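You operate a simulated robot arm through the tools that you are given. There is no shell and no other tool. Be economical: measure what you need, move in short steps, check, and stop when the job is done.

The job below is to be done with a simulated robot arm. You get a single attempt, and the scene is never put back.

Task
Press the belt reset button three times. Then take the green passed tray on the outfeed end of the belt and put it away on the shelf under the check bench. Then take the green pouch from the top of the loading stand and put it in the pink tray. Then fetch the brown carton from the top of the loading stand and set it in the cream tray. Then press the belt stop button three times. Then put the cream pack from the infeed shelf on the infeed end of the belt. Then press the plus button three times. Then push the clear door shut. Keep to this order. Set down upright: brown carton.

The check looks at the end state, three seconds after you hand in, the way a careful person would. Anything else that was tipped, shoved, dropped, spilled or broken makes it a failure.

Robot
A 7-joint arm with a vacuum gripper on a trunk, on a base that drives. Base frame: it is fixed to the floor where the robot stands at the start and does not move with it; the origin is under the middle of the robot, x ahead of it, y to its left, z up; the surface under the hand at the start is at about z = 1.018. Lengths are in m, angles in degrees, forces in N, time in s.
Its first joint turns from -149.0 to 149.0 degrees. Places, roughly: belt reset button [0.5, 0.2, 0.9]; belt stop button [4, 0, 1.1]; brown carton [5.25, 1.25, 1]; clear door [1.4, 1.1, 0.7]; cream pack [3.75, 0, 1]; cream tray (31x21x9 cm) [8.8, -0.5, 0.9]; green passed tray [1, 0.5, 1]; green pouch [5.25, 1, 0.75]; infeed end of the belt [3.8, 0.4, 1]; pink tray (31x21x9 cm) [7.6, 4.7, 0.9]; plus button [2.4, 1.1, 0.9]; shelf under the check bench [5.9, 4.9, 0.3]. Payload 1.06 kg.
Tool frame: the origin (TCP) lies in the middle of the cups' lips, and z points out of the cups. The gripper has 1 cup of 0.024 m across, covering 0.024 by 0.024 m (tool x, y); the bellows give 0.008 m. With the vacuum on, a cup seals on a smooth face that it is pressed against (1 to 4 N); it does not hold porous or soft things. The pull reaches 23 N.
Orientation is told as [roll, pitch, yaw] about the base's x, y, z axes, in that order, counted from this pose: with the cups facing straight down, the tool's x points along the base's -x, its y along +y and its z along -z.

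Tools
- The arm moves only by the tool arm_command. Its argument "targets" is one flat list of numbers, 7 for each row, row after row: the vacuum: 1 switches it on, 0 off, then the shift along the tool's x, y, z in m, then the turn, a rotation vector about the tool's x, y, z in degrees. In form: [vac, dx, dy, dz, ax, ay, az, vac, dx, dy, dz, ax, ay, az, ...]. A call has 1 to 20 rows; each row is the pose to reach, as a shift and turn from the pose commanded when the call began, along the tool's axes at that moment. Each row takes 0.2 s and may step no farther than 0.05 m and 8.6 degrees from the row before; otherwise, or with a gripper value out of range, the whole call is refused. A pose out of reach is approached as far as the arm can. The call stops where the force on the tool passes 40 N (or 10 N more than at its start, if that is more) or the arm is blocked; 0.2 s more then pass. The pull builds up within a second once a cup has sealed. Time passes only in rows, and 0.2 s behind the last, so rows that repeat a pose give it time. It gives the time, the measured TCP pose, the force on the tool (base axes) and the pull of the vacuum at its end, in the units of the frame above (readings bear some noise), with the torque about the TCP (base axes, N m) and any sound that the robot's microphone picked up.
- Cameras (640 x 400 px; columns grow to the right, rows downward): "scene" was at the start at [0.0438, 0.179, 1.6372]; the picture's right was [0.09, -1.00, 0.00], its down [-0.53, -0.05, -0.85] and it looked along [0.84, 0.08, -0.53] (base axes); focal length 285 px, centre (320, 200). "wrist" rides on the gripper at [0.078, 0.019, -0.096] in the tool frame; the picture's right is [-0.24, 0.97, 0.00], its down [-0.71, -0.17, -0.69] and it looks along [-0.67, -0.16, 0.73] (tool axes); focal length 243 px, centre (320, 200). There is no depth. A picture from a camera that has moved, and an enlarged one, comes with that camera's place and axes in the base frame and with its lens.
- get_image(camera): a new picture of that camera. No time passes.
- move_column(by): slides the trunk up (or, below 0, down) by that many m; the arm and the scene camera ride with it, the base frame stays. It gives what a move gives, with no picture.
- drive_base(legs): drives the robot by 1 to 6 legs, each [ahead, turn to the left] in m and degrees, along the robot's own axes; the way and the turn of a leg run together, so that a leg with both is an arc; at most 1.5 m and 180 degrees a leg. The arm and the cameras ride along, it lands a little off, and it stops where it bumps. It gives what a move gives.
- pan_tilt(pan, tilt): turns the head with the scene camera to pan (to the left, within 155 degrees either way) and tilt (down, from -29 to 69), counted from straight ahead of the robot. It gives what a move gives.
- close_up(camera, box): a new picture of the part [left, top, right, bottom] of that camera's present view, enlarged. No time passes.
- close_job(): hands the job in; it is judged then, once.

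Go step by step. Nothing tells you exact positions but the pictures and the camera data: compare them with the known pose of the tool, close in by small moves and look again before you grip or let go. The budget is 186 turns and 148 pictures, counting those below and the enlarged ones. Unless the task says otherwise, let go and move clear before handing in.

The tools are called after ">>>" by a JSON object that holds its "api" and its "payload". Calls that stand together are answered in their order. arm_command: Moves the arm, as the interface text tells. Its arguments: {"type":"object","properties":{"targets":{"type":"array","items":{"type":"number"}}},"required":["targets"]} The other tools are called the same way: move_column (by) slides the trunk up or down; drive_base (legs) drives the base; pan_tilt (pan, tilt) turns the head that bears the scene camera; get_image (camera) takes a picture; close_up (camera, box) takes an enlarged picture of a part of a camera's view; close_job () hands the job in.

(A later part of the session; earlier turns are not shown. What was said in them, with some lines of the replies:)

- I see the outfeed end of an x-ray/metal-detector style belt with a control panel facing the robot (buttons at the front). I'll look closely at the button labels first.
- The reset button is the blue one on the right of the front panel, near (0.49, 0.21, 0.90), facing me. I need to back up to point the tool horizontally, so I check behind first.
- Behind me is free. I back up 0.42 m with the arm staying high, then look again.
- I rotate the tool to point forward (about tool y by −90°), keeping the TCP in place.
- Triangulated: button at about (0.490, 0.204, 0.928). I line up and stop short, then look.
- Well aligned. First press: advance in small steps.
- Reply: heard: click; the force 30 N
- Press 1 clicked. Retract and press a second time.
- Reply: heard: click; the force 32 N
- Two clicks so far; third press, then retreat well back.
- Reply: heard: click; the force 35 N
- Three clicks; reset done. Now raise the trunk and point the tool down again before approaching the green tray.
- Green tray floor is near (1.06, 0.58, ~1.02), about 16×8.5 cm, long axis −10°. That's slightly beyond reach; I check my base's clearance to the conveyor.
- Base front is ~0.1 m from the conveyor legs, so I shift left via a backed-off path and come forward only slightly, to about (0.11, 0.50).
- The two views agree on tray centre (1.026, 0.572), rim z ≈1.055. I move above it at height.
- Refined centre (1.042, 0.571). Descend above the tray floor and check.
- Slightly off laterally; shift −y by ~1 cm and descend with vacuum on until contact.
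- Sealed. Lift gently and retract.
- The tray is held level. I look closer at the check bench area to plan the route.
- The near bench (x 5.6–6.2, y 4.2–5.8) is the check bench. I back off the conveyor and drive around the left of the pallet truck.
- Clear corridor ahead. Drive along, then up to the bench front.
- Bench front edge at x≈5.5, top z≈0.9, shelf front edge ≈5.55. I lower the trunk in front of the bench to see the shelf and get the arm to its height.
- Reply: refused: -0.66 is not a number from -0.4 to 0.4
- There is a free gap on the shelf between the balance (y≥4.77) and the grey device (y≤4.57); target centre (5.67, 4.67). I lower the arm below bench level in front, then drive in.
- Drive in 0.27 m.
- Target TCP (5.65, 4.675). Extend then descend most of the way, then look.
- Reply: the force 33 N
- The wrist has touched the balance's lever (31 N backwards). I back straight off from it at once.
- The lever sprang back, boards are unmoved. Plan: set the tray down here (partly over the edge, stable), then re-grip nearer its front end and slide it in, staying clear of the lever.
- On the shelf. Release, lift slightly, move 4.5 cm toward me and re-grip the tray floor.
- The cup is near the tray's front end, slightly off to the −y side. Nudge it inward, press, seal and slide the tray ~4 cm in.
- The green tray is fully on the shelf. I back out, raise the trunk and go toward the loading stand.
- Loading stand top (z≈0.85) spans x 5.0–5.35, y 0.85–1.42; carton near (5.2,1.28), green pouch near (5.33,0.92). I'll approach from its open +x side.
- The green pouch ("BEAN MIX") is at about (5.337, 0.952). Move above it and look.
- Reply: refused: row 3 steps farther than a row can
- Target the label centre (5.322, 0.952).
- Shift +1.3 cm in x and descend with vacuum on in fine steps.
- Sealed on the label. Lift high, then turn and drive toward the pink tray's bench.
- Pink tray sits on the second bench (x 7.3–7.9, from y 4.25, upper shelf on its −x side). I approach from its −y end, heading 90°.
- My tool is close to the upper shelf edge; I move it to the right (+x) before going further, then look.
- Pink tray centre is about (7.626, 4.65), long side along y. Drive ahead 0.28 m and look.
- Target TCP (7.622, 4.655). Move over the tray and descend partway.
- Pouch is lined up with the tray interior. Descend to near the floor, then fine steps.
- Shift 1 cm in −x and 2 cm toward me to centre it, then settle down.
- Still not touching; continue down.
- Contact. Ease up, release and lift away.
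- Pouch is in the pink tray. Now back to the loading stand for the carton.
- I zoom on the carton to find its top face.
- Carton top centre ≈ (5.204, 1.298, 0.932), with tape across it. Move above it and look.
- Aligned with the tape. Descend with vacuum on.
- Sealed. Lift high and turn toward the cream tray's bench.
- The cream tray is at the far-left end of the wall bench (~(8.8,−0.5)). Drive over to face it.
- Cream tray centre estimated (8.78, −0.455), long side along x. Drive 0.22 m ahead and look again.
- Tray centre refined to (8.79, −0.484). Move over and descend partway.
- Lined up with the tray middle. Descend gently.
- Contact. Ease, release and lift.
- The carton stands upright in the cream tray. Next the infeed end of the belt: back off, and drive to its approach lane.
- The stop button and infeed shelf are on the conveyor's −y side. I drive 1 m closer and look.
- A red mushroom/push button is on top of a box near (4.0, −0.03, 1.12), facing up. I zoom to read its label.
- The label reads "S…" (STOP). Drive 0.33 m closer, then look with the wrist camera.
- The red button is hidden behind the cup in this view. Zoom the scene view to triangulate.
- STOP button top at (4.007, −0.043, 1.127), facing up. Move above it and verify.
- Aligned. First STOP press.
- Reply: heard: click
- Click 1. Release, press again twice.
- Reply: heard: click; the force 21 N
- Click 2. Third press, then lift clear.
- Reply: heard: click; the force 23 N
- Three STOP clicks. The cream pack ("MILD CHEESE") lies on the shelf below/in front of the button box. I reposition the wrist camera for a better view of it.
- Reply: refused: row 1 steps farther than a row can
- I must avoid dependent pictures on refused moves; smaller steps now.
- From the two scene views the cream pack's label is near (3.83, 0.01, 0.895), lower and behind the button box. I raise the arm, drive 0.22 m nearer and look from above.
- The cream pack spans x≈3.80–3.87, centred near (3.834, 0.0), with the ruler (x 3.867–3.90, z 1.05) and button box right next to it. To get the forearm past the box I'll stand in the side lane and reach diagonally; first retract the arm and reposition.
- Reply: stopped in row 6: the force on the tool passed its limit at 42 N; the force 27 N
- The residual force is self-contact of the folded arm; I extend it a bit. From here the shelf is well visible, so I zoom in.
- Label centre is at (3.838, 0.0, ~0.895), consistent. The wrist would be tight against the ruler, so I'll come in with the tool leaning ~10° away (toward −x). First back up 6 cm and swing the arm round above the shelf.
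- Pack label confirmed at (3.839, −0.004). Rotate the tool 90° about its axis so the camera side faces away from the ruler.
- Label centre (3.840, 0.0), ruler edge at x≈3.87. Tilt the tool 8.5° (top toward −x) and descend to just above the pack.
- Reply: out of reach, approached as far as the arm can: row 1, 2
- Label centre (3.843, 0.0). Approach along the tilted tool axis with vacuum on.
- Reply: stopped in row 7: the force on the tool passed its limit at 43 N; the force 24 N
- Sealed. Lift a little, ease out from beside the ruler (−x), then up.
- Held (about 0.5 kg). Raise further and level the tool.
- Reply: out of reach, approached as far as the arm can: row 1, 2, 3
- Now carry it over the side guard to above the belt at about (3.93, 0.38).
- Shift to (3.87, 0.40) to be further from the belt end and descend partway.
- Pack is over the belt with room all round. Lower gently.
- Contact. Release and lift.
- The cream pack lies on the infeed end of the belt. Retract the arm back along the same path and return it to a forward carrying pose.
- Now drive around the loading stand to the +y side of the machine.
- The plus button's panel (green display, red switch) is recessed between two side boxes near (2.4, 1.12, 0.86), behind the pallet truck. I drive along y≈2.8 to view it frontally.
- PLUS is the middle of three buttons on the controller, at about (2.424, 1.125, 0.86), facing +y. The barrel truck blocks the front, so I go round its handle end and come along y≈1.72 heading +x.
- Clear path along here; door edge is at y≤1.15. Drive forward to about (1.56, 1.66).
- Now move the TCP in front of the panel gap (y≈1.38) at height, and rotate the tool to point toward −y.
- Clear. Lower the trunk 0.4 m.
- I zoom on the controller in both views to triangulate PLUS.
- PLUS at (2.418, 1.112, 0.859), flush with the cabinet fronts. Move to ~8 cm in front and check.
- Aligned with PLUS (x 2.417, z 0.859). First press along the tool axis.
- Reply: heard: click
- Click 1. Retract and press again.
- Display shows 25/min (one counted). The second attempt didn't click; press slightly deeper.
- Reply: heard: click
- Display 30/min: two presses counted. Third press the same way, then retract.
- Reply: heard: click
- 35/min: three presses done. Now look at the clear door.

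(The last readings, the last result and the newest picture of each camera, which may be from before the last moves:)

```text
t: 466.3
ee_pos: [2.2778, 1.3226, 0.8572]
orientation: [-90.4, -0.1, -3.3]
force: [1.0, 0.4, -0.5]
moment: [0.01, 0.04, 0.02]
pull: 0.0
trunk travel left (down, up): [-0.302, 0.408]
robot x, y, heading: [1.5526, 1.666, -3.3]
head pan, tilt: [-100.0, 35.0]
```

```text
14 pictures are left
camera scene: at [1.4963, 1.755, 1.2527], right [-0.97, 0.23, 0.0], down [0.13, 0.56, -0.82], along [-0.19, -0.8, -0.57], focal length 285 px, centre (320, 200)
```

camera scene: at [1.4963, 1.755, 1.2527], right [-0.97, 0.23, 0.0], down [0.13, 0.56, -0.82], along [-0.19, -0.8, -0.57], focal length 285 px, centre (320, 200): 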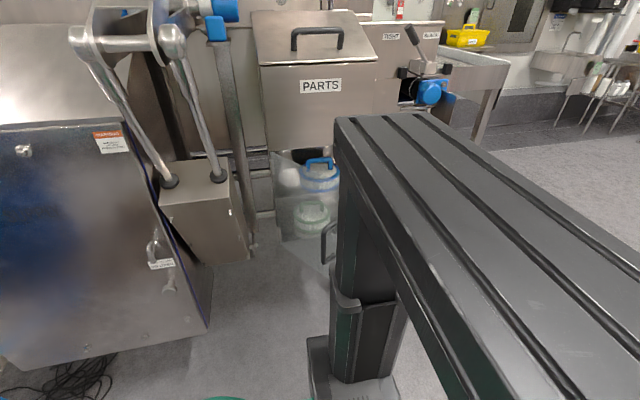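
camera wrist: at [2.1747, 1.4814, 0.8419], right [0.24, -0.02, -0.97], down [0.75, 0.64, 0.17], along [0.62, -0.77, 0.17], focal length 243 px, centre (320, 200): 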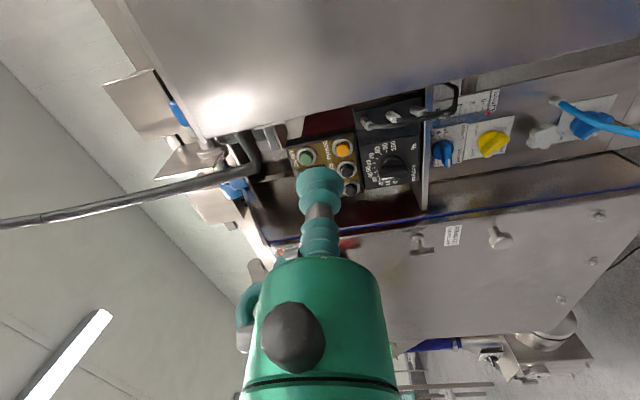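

My own mast blocks the view. Raise the trunk, point the tool down again and back up to see the door from the −x side.

>>> {"api": "move_column", "payload": {"by": 0.4}}

>>> {"api": "arm_command", "payload": {"targets": [0, 0, 0, 0, -8.2, 0, 0, 0, 0, 0, 0, -16.4, 0, 0, 0, 0, 0, 0, -24.6, 0, 0, 0, 0, 0, 0, -32.8, 0, 0, 0, 0, 0, 0, -41, 0, 0, 0, 0, 0, 0, -49.2, 0, 0, 0, 0, 0, 0, -57.4, 0, 0, 0, 0, 0, 0, -65.6, 0, 0, 0, 0, 0, 0, -73.8, 0, 0, 0, 0, 0, 0, -82, 0, 0, 0, 0, 0, 0, -90, 0, 0]}}

>>> {"api": "drive_base", "payload": {"legs": [[-0.75, 0]]}}

>>> {"api": "pan_tilt", "payload": {"pan": -42, "tilt": 42}}

>>> {"api": "get_image", "payload": {"camera": "scene"}}

```text
t: 470.1
ee_pos: [2.2769, 1.3206, 1.2579]
orientation: [-90.2, 0.0, -3.3]
force: [0.1, 0.1, 0.5]
moment: [0.0, 0.01, -0.01]
pull: 0.1
trunk travel left (down, up): [-0.702, 0.008]
robot x, y, heading: [1.5552, 1.6668, -3.3]
head pan, tilt: [-100.0, 35.0]
```

```text
t: 472.5
ee_pos: [2.277, 1.3201, 1.2581]
orientation: [-0.2, 0.0, -3.3]
force: [-0.6, -0.7, 0.7]
moment: [0.0, -0.01, 0.02]
pull: 0.2
trunk travel left (down, up): [-0.702, 0.008]
robot x, y, heading: [1.5495, 1.6668, -3.0]
head pan, tilt: [-100.0, 35.0]
```

```text
t: 476.6
ee_pos: [1.5322, 1.3617, 1.2581]
orientation: [-0.2, -0.1, -3.4]
force: [-0.1, 1.1, -0.1]
moment: [0.02, 0.01, 0.01]
pull: 0.0
trunk travel left (down, up): [-0.702, 0.008]
robot x, y, heading: [0.8083, 1.7085, -3.1]
head pan, tilt: [-100.0, 35.0]
```

```text
t: 477.8
ee_pos: [1.5309, 1.3607, 1.2581]
orientation: [-0.3, -0.1, -3.4]
force: [0.3, -0.1, 0.0]
moment: [-0.01, -0.01, 0.01]
pull: 0.1
trunk travel left (down, up): [-0.702, 0.008]
robot x, y, heading: [0.8097, 1.7116, -3.0]
head pan, tilt: [-42.0, 42.0]
```

```text
13 pictures are left
camera scene: at [0.8304, 1.8226, 1.6422], right [-0.71, -0.7, 0.0], down [-0.47, 0.48, -0.74], along [0.52, -0.53, -0.67], focal length 285 px, centre (320, 200)
```

scene: 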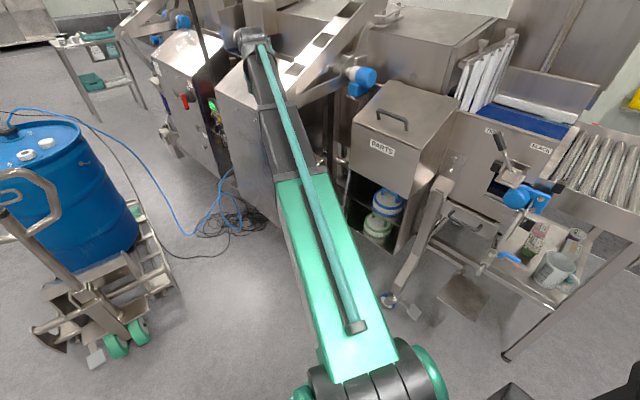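

>>> {"api": "close_up", "payload": {"camera": "scene", "box": [270, 120, 450, 280]}}

>>> {"api": "get_image", "payload": {"camera": "wrist"}}

```text
2.50 times, centred on (360, 200) of scene
camera zoom: at [0.8304, 1.8226, 1.6422], right [-0.71, -0.7, 0.0], down [-0.47, 0.48, -0.74], along [0.52, -0.53, -0.67], focal length 713 px, centre (220, 200)
```

zoom: 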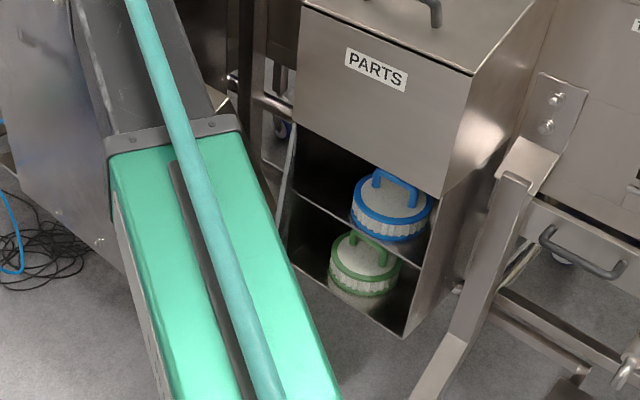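

```text
11 pictures are left
camera wrist: at [1.4548, 1.3857, 1.3545], right [0.29, 0.96, 0.0], down [0.7, -0.21, 0.69], along [0.66, -0.2, -0.73], focal length 243 px, centre (320, 200)
```

wrist: 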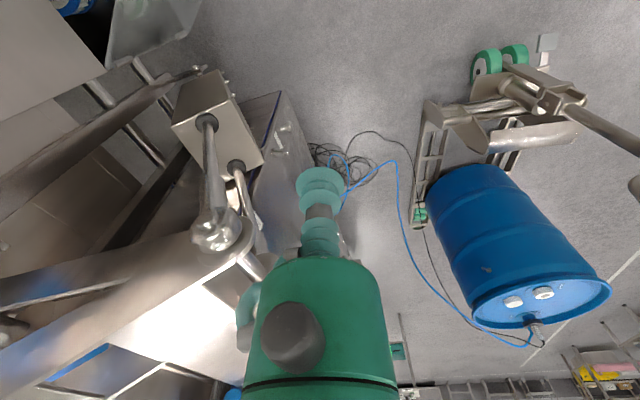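

The door is hinged at the cabinet's +x side (~(1.5, 0.9)) and stands open about 85–90° toward +y. I'll work from the +y side with the tool pointing forward: first retract the arm and take up a place facing it.

>>> {"api": "arm_command", "payload": {"targets": [0, 0.015, 0.045, 0, 0, 0, 0, 0, 0.03, 0.09, 0, 0, 0, 0, 0, 0.045, 0.135, 0, 0, 0, 0, 0, 0.06, 0.18, 0, 0, 0, 0, 0, 0.072, 0.225, 0, 0, 0, 0, 0, 0.086, 0.27, 0, 0, 0, 0, 0, 0.1, 0.311, 0, 0, 0, 0]}}

>>> {"api": "drive_base", "payload": {"legs": [[0, 26.8], [0.645, 0], [0, -113.8]]}}

>>> {"api": "pan_tilt", "payload": {"pan": 0, "tilt": 40}}

>>> {"api": "get_image", "payload": {"camera": "scene"}}

```text
t: 479.4
ee_pos: [1.4492, 1.6782, 1.2593]
orientation: [-0.2, -0.1, -3.4]
force: [-0.5, 0.2, -1.0]
moment: [0.0, -0.03, 0.02]
pull: 0.0
trunk travel left (down, up): [-0.702, 0.008]
robot x, y, heading: [0.8086, 1.7098, -3.2]
head pan, tilt: [-42.0, 42.0]
```

```text
t: 489.1
ee_pos: [1.4061, 1.3309, 1.2586]
orientation: [-0.3, -0.1, -89.9]
force: [1.1, 0.8, 0.1]
moment: [0.0, 0.03, 0.0]
pull: 0.1
trunk travel left (down, up): [-0.702, 0.008]
robot x, y, heading: [1.3992, 1.9703, -89.7]
head pan, tilt: [-42.0, 42.0]
```

```text
t: 490.2
ee_pos: [1.4065, 1.3299, 1.2598]
orientation: [-0.3, -0.1, -89.9]
force: [0.0, 0.5, -0.5]
moment: [-0.05, 0.03, 0.01]
pull: 0.1
trunk travel left (down, up): [-0.702, 0.008]
robot x, y, heading: [1.3973, 1.9722, -89.7]
head pan, tilt: [0.0, 40.0]
```

```text
10 pictures are left
camera scene: at [1.5697, 1.9341, 1.6451], right [-1.0, 0.0, 0.0], down [0.0, 0.64, -0.77], along [0.0, -0.77, -0.64], focal length 285 px, centre (320, 200)
```

scene: 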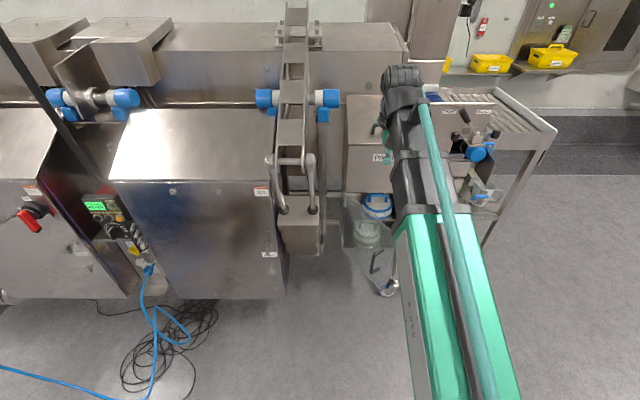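

>>> {"api": "close_up", "payload": {"camera": "scene", "box": [260, 150, 440, 310]}}

```text
2.50 times, centred on (350, 230) of scene
camera zoom: at [1.5697, 1.9341, 1.6451], right [-1.0, 0.0, 0.0], down [0.0, 0.64, -0.77], along [0.0, -0.77, -0.64], focal length 713 px, centre (245, 125)
```

zoom: 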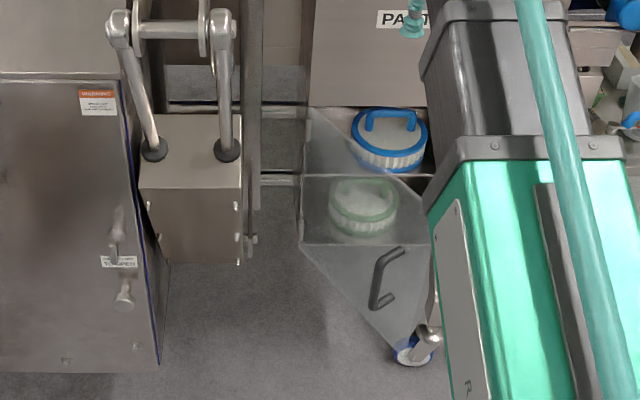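

The door's outer edge is at about (1.29, 1.147), i.e. ~57° open with the hinge at (1.45, 0.90); a straight push toward −y at x≈1.30, z≈0.70 (above its handle) will close it. Prepare the tool pointing forward.

>>> {"api": "drive_base", "payload": {"legs": [[-0.05, 0]]}}

>>> {"api": "arm_command", "payload": {"targets": [0, -0.03, -0.027, 0, 0, 0, 0, 0, -0.06, -0.054, 0, 0, 0, 0, 0, -0.09, -0.081, 0, 0, 0, 0, 0, -0.12, -0.106, 0, 0, 0, 0, 0, -0.12, -0.106, 0, 0, -8.2, 0, 0, -0.12, -0.106, 0, 0, -16.4, 0, 0, -0.12, -0.106, 0, 0, -24.6, 0, 0, -0.12, -0.106, 0, 0, -32.8, 0, 0, -0.12, -0.106, 0, 0, -41, 0, 0, -0.12, -0.106, 0, 0, -49.2, 0, 0, -0.12, -0.106, 0, 0, -57.4, 0, 0, -0.12, -0.106, 0, 0, -65.6, 0, 0, -0.12, -0.106, 0, 0, -73.8, 0, 0, -0.12, -0.106, 0, 0, -82, 0, 0, -0.12, -0.106, 0, 0, -90, 0]}}

```text
t: 491.1
ee_pos: [1.4066, 1.382, 1.2604]
orientation: [-0.3, -0.1, -89.9]
force: [0.3, 0.9, 0.6]
moment: [-0.01, 0.01, -0.01]
pull: 0.0
trunk travel left (down, up): [-0.702, 0.008]
robot x, y, heading: [1.3998, 2.0257, -89.8]
head pan, tilt: [0.0, 40.0]
```

```text
t: 494.4
ee_pos: [1.3, 1.2605, 1.2597]
orientation: [-115.5, -89.6, 25.5]
force: [1.4, -0.4, 0.4]
moment: [0.02, -0.01, 0.01]
pull: 0.1
trunk travel left (down, up): [-0.702, 0.008]
robot x, y, heading: [1.3987, 2.0225, -89.6]
head pan, tilt: [0.0, 40.0]
```

Now lower the trunk to bring the tool to z≈0.70, and look.

>>> {"api": "move_column", "payload": {"by": -0.4}}

>>> {"api": "move_column", "payload": {"by": -0.16}}

>>> {"api": "get_image", "payload": {"camera": "scene"}}

>>> {"api": "get_image", "payload": {"camera": "wrist"}}

```text
t: 498.2
ee_pos: [1.3023, 1.2602, 0.8606]
orientation: [-115.4, -89.7, 25.4]
force: [0.2, -0.5, 0.2]
moment: [0.01, -0.01, 0.03]
pull: 0.2
trunk travel left (down, up): [-0.302, 0.408]
robot x, y, heading: [1.401, 2.021, -89.7]
head pan, tilt: [0.0, 40.0]
```

```text
t: 500.0
ee_pos: [1.2994, 1.261, 0.6997]
orientation: [-115.7, -89.8, 25.6]
force: [0.8, 0.4, -0.2]
moment: [0.03, 0.01, 0.0]
pull: 0.1
trunk travel left (down, up): [-0.142, 0.568]
robot x, y, heading: [1.3993, 2.0209, -89.6]
head pan, tilt: [0.0, 40.0]
```

```text
8 pictures are left
camera scene: at [1.5694, 1.9842, 1.0852], right [-1.0, -0.01, 0.0], down [0.0, 0.64, -0.77], along [0.0, -0.77, -0.64], focal length 285 px, centre (320, 200)
```

scene: 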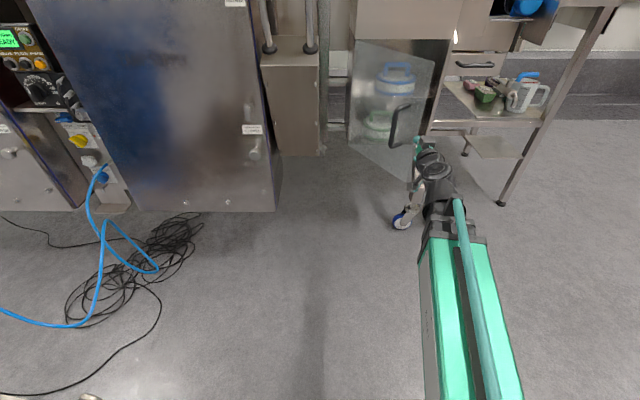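

```text
7 pictures are left
camera wrist: at [1.3194, 1.3561, 0.6226], right [0.97, 0.0, 0.23], down [-0.17, 0.69, 0.71], along [-0.16, -0.73, 0.67], focal length 243 px, centre (320, 200)
```

wrist: 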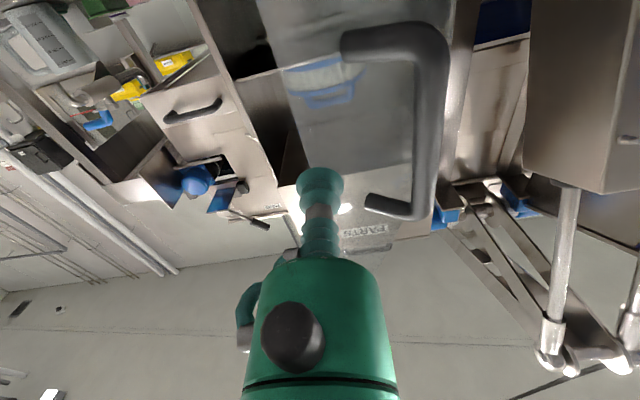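

The door edge is just ahead of the cup. Shift 1.5 cm toward the hinge and push slowly toward −y.

>>> {"api": "arm_command", "payload": {"targets": [0, 0, 0.015, 0, 0, 0, 0, 0, 0, 0.015, 0.03, 0, 0, 0, 0, 0, 0.015, 0.06, 0, 0, 0, 0, 0, 0.015, 0.09, 0, 0, 0, 0, 0, 0.015, 0.12, 0, 0, 0, 0, 0, 0.015, 0.15, 0, 0, 0, 0, 0, 0.015, 0.18, 0, 0, 0]}}

>>> {"api": "get_image", "payload": {"camera": "scene"}}

```text
t: 501.1
ee_pos: [1.3122, 1.1622, 0.6985]
orientation: [-128.4, -89.5, 37.9]
force: [-6.9, 8.8, 0.3]
moment: [-0.02, 0.03, 0.37]
pull: 0.1
trunk travel left (down, up): [-0.142, 0.568]
robot x, y, heading: [1.3973, 2.0222, -89.9]
head pan, tilt: [0.0, 40.0]
stopped in row 5: the force on the tool passed its limit at 52 N (the readings are from after the stop); the commanded pose is now the measured one
```

```text
6 pictures are left
camera scene: at [1.5689, 1.9843, 1.0853], right [-1.0, 0.0, 0.0], down [0.0, 0.64, -0.77], along [0.0, -0.77, -0.64], focal length 285 px, centre (320, 200)
```

scene: 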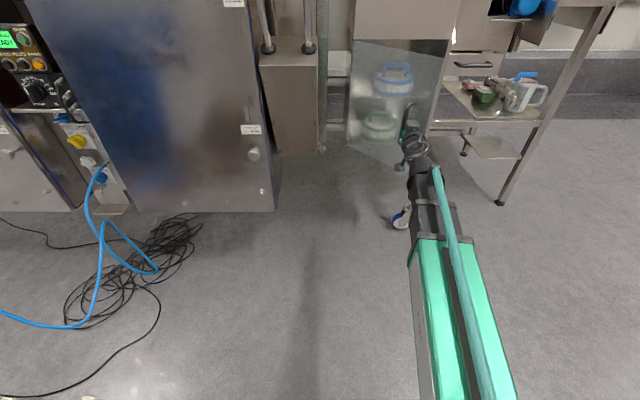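

The door is swinging; push was a bit fast. Continue in smaller steps.

>>> {"api": "arm_command", "payload": {"targets": [0, 0, 0, 0.008, 0, 0, 0, 0, 0, 0, 0.016, 0, 0, 0, 0, 0, 0, 0.024, 0, 0, 0, 0, 0, 0, 0.032, 0, 0, 0, 0, 0, 0, 0.04, 0, 0, 0, 0, 0, 0, 0.048, 0, 0, 0, 0, 0, 0, 0.056, 0, 0, 0, 0, 0, 0, 0.064, 0, 0, 0, 0, 0, 0, 0.072, 0, 0, 0, 0, 0, 0, 0.08, 0, 0, 0]}}

```text
t: 501.6
ee_pos: [1.3073, 1.1599, 0.6976]
orientation: [-137.3, -89.6, 46.3]
force: [-6.5, 8.6, 3.9]
moment: [0.12, -0.03, 0.43]
pull: 0.0
trunk travel left (down, up): [-0.142, 0.568]
robot x, y, heading: [1.3997, 2.0214, -90.1]
head pan, tilt: [0.0, 40.0]
stopped in row 2: the force on the tool passed its limit at 48 N (the readings are from after the stop); the commanded pose is now the measured one
```

The contact is on the handle from its outer side, which jams. Back off, lower below the handle (z≈0.57) and push on the door face closer to the middle.

>>> {"api": "arm_command", "payload": {"targets": [0, 0, -0.005, -0.02, 0, 0, 0, 0, 0, -0.005, -0.05, 0, 0, 0, 0, 0, -0.005, -0.09, 0, 0, 0, 0, 0, -0.005, -0.12, 0, 0, 0]}}

>>> {"api": "move_column", "payload": {"by": -0.135}}

>>> {"api": "arm_command", "payload": {"targets": [0, 0, 0.02, 0, 0, 0, 0, 0, 0, 0.038, 0, 0, 0, 0, 0, 0, 0.038, 0, 0, 0, 0]}}

>>> {"api": "get_image", "payload": {"camera": "wrist"}}

```text
t: 502.6
ee_pos: [1.3066, 1.2794, 0.6957]
orientation: [-122.5, -89.6, 31.7]
force: [0.2, -0.1, -0.6]
moment: [-0.01, 0.0, -0.02]
pull: 0.1
trunk travel left (down, up): [-0.142, 0.568]
robot x, y, heading: [1.3987, 2.0201, -90.0]
head pan, tilt: [0.0, 40.0]
```

```text
t: 504.2
ee_pos: [1.305, 1.2795, 0.5624]
orientation: [-124.7, -89.6, 33.7]
force: [0.1, -0.1, 0.0]
moment: [0.02, -0.02, -0.03]
pull: 0.1
trunk travel left (down, up): [-0.007, 0.703]
robot x, y, heading: [1.4037, 2.0218, -90.2]
head pan, tilt: [0.0, 40.0]
```

```text
t: 505.0
ee_pos: [1.3434, 1.2798, 0.5619]
orientation: [-124.6, -89.6, 33.8]
force: [-0.5, 0.9, 0.5]
moment: [-0.03, 0.01, -0.01]
pull: 0.1
trunk travel left (down, up): [-0.007, 0.703]
robot x, y, heading: [1.4008, 2.0246, -90.3]
head pan, tilt: [0.0, 40.0]
```

```text
5 pictures are left
camera wrist: at [1.3639, 1.3748, 0.4843], right [0.97, -0.02, 0.23], down [-0.16, 0.69, 0.71], along [-0.17, -0.72, 0.67], focal length 243 px, centre (320, 200)
```

wrist: 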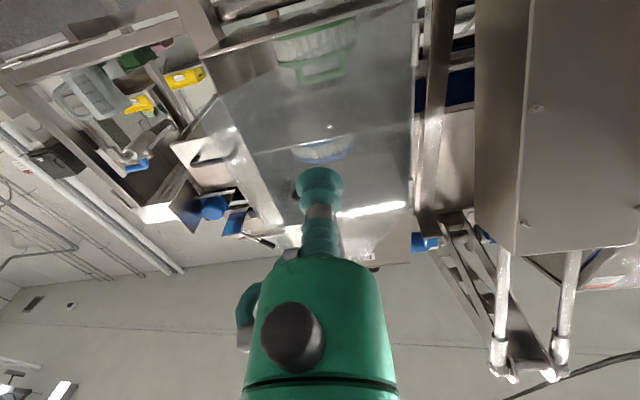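

The cup now faces the clear panel's middle. Push gently toward −y.

>>> {"api": "arm_command", "payload": {"targets": [0, 0, 0, 0.02, 0, 0, 0, 0, 0, 0, 0.04, 0, 0, 0, 0, 0, 0, 0.06, 0, 0, 0, 0, 0, 0, 0.075, 0, 0, 0, 0, 0, 0, 0.09, 0, 0, 0, 0, 0, 0, 0.105, 0, 0, 0, 0, 0, 0, 0.12, 0, 0, 0, 0, 0, 0, 0.135, 0, 0, 0, 0, 0, 0, 0.15, 0, 0, 0, 0, 0, 0, 0.165, 0, 0, 0, 0, 0, 0, 0.18, 0, 0, 0]}}

```text
t: 507.4
ee_pos: [1.3412, 1.0982, 0.5636]
orientation: [-126.8, -89.6, 36.0]
force: [0.6, 0.6, -0.4]
moment: [0.0, 0.02, 0.01]
pull: 0.0
trunk travel left (down, up): [-0.007, 0.703]
robot x, y, heading: [1.396, 2.0286, -89.9]
head pan, tilt: [0.0, 40.0]
```

>>> {"api": "arm_command", "payload": {"targets": [0, 0, 0, 0.012, 0, 0, 0, 0, 0, 0, 0.024, 0, 0, 0, 0, 0, 0, 0.036, 0, 0, 0, 0, 0, 0, 0.048, 0, 0, 0, 0, 0, 0, 0.06, 0, 0, 0, 0, 0, 0, 0.072, 0, 0, 0, 0, 0, 0, 0.084, 0, 0, 0, 0, 0, 0, 0.096, 0, 0, 0, 0, 0, 0, 0.108, 0, 0, 0, 0, 0, 0, 0.12, 0, 0, 0]}}

>>> {"api": "get_image", "payload": {"camera": "scene"}}

```text
t: 509.6
ee_pos: [1.3388, 0.9859, 0.5615]
orientation: [-115.3, -89.6, 24.4]
force: [0.5, 11.0, 0.0]
moment: [-0.01, -0.07, -0.02]
pull: 0.0
trunk travel left (down, up): [-0.007, 0.703]
robot x, y, heading: [1.3999, 2.0209, -90.2]
head pan, tilt: [0.0, 40.0]
stopped in row 10: the force on the tool passed its limit at 46 N (the readings are from after the stop); the commanded pose is now the measured one
```

```text
4 pictures are left
camera scene: at [1.5692, 1.9844, 0.9502], right [-1.0, 0.0, 0.0], down [0.0, 0.64, -0.77], along [0.0, -0.77, -0.64], focal length 285 px, centre (320, 200)
```

scene: 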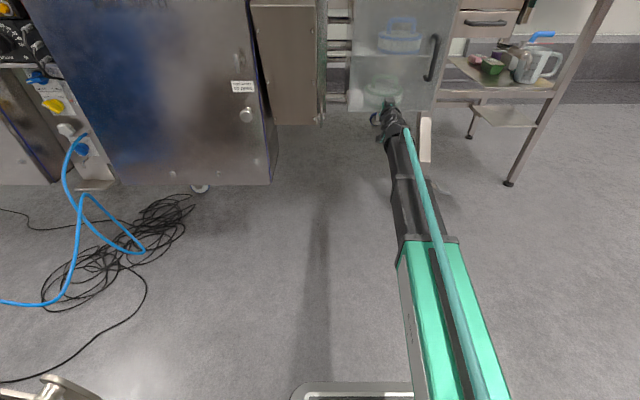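

The door's edge is now parallel with the cabinet and the push met a firm stop. Retreat and verify.

>>> {"api": "arm_command", "payload": {"targets": [0, 0, 0, -0.03, 0, 0, 0, 0, 0, 0, -0.07, 0, 0, 0, 0, 0, 0, -0.12, 0, 0, 0, 0, 0, 0, -0.17, 0, 0, 0, 0, 0, 0, -0.22, 0, 0, 0, 0, 0, 0, -0.27, 0, 0, 0]}}

>>> {"api": "close_up", "payload": {"camera": "scene", "box": [310, 0, 490, 130]}}

```text
t: 511.0
ee_pos: [1.3422, 1.2556, 0.559]
orientation: [-106.7, -89.6, 15.8]
force: [0.3, -0.5, -0.4]
moment: [0.04, 0.0, 0.01]
pull: 0.1
trunk travel left (down, up): [-0.007, 0.703]
robot x, y, heading: [1.3988, 2.0242, -90.5]
head pan, tilt: [0.0, 40.0]
```

```text
3.08 times, centred on (400, 65) of scene
camera zoom: at [1.5691, 1.9838, 0.9501], right [-1.0, 0.0, 0.0], down [0.0, 0.64, -0.77], along [0.0, -0.77, -0.64], focal length 877 px, centre (74, 615)
```

zoom: 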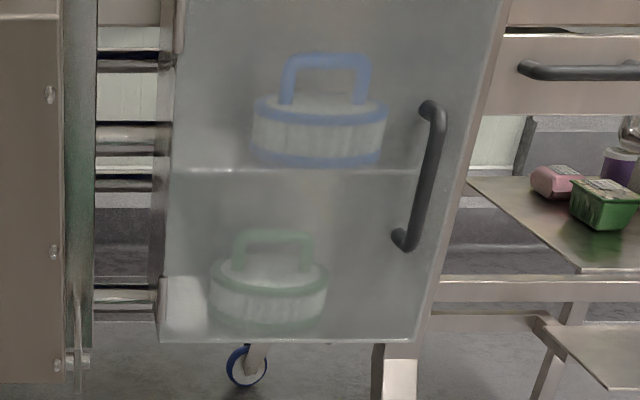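

It looks shut. I give one more firm nudge near the free edge (below the handle) to be sure it's fully seated.

>>> {"api": "arm_command", "payload": {"targets": [0, 0, -0.04, 0, 0, 0, 0, 0, 0, -0.075, 0.02, 0, 0, 0, 0, 0, -0.075, 0.06, 0, 0, 0, 0, 0, -0.075, 0.1, 0, 0, 0, 0, 0, -0.075, 0.14, 0, 0, 0, 0, 0, -0.075, 0.18, 0, 0, 0, 0, 0, -0.075, 0.21, 0, 0, 0, 0, 0, -0.075, 0.23, 0, 0, 0, 0, 0, -0.075, 0.245, 0, 0, 0, 0, 0, -0.075, 0.255, 0, 0, 0, 0, 0, -0.075, 0.263, 0, 0, 0, 0, 0, -0.075, 0.27, 0, 0, 0, 0, 0, -0.075, 0.277, 0, 0, 0, 0, 0, -0.075, 0.284, 0, 0, 0]}}

>>> {"api": "arm_command", "payload": {"targets": [0, 0, 0, -0.03, 0, 0, 0, 0, 0, 0, -0.07, 0, 0, 0, 0, 0, 0, -0.12, 0, 0, 0, 0, 0, 0, -0.17, 0, 0, 0, 0, 0, 0, -0.22, 0, 0, 0, 0, 0, 0, -0.27, 0, 0, 0]}}

>>> {"api": "close_up", "payload": {"camera": "scene", "box": [310, 0, 490, 130]}}

```text
t: 513.8
ee_pos: [1.2627, 0.9859, 0.5619]
orientation: [-109.3, -89.6, 18.3]
force: [1.1, 9.8, 1.3]
moment: [0.04, -0.04, -0.03]
pull: 0.1
trunk travel left (down, up): [-0.007, 0.703]
robot x, y, heading: [1.3981, 2.0247, -90.1]
head pan, tilt: [0.0, 40.0]
stopped in row 14: the force on the tool passed its limit at 47 N (the readings are from after the stop); the commanded pose is now the measured one
```

```text
t: 515.2
ee_pos: [1.2654, 1.2543, 0.5595]
orientation: [-104.8, -89.5, 13.7]
force: [-1.0, 0.7, -0.3]
moment: [0.0, -0.02, 0.0]
pull: 0.1
trunk travel left (down, up): [-0.007, 0.703]
robot x, y, heading: [1.3982, 2.0254, -89.9]
head pan, tilt: [0.0, 40.0]
```

```text
3.08 times, centred on (400, 65) of scene
camera zoom: at [1.5691, 1.984, 0.9501], right [-1.0, 0.0, 0.0], down [0.0, 0.64, -0.77], along [0.0, -0.77, -0.64], focal length 877 px, centre (74, 615)
```

zoom: 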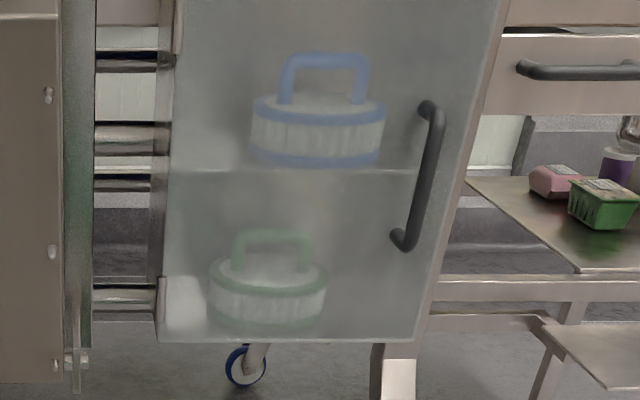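

The door stops at the same depth (y≈0.986) at its middle and near its free edge, so it is fully shut. The arm is clear and all eight steps were done in order; I hand in.

>>> {"api": "close_job", "payload": {}}

```text
The job is handed in.
```

All eight steps were done in the order you gave, the arm was moved clear, and the job is handed in.

One thing could count against it. While I was placing the green tray under the check bench, the wrist pressed a lever on the balance next to it with about 31 N. The lever sprang back, and the board looked unmoved in the pictures afterwards.

- **Buttons:** reset, stop and plus were each pressed three times, with a click heard every time. The plus display went from 20 to 35/min. One extra plus attempt touched the button without clicking, and the display did not change.
- **Placements:** the green passed tray is fully on the shelf under the check bench. The green pouch is in the pink tray, and the brown carton stands upright in the cream tray. The cream pack is on the infeed end of the belt.
- **Clear door:** my first push caught on its handle. I then pushed it shut below the handle, and it stops at the same depth at its middle and near its free edge.
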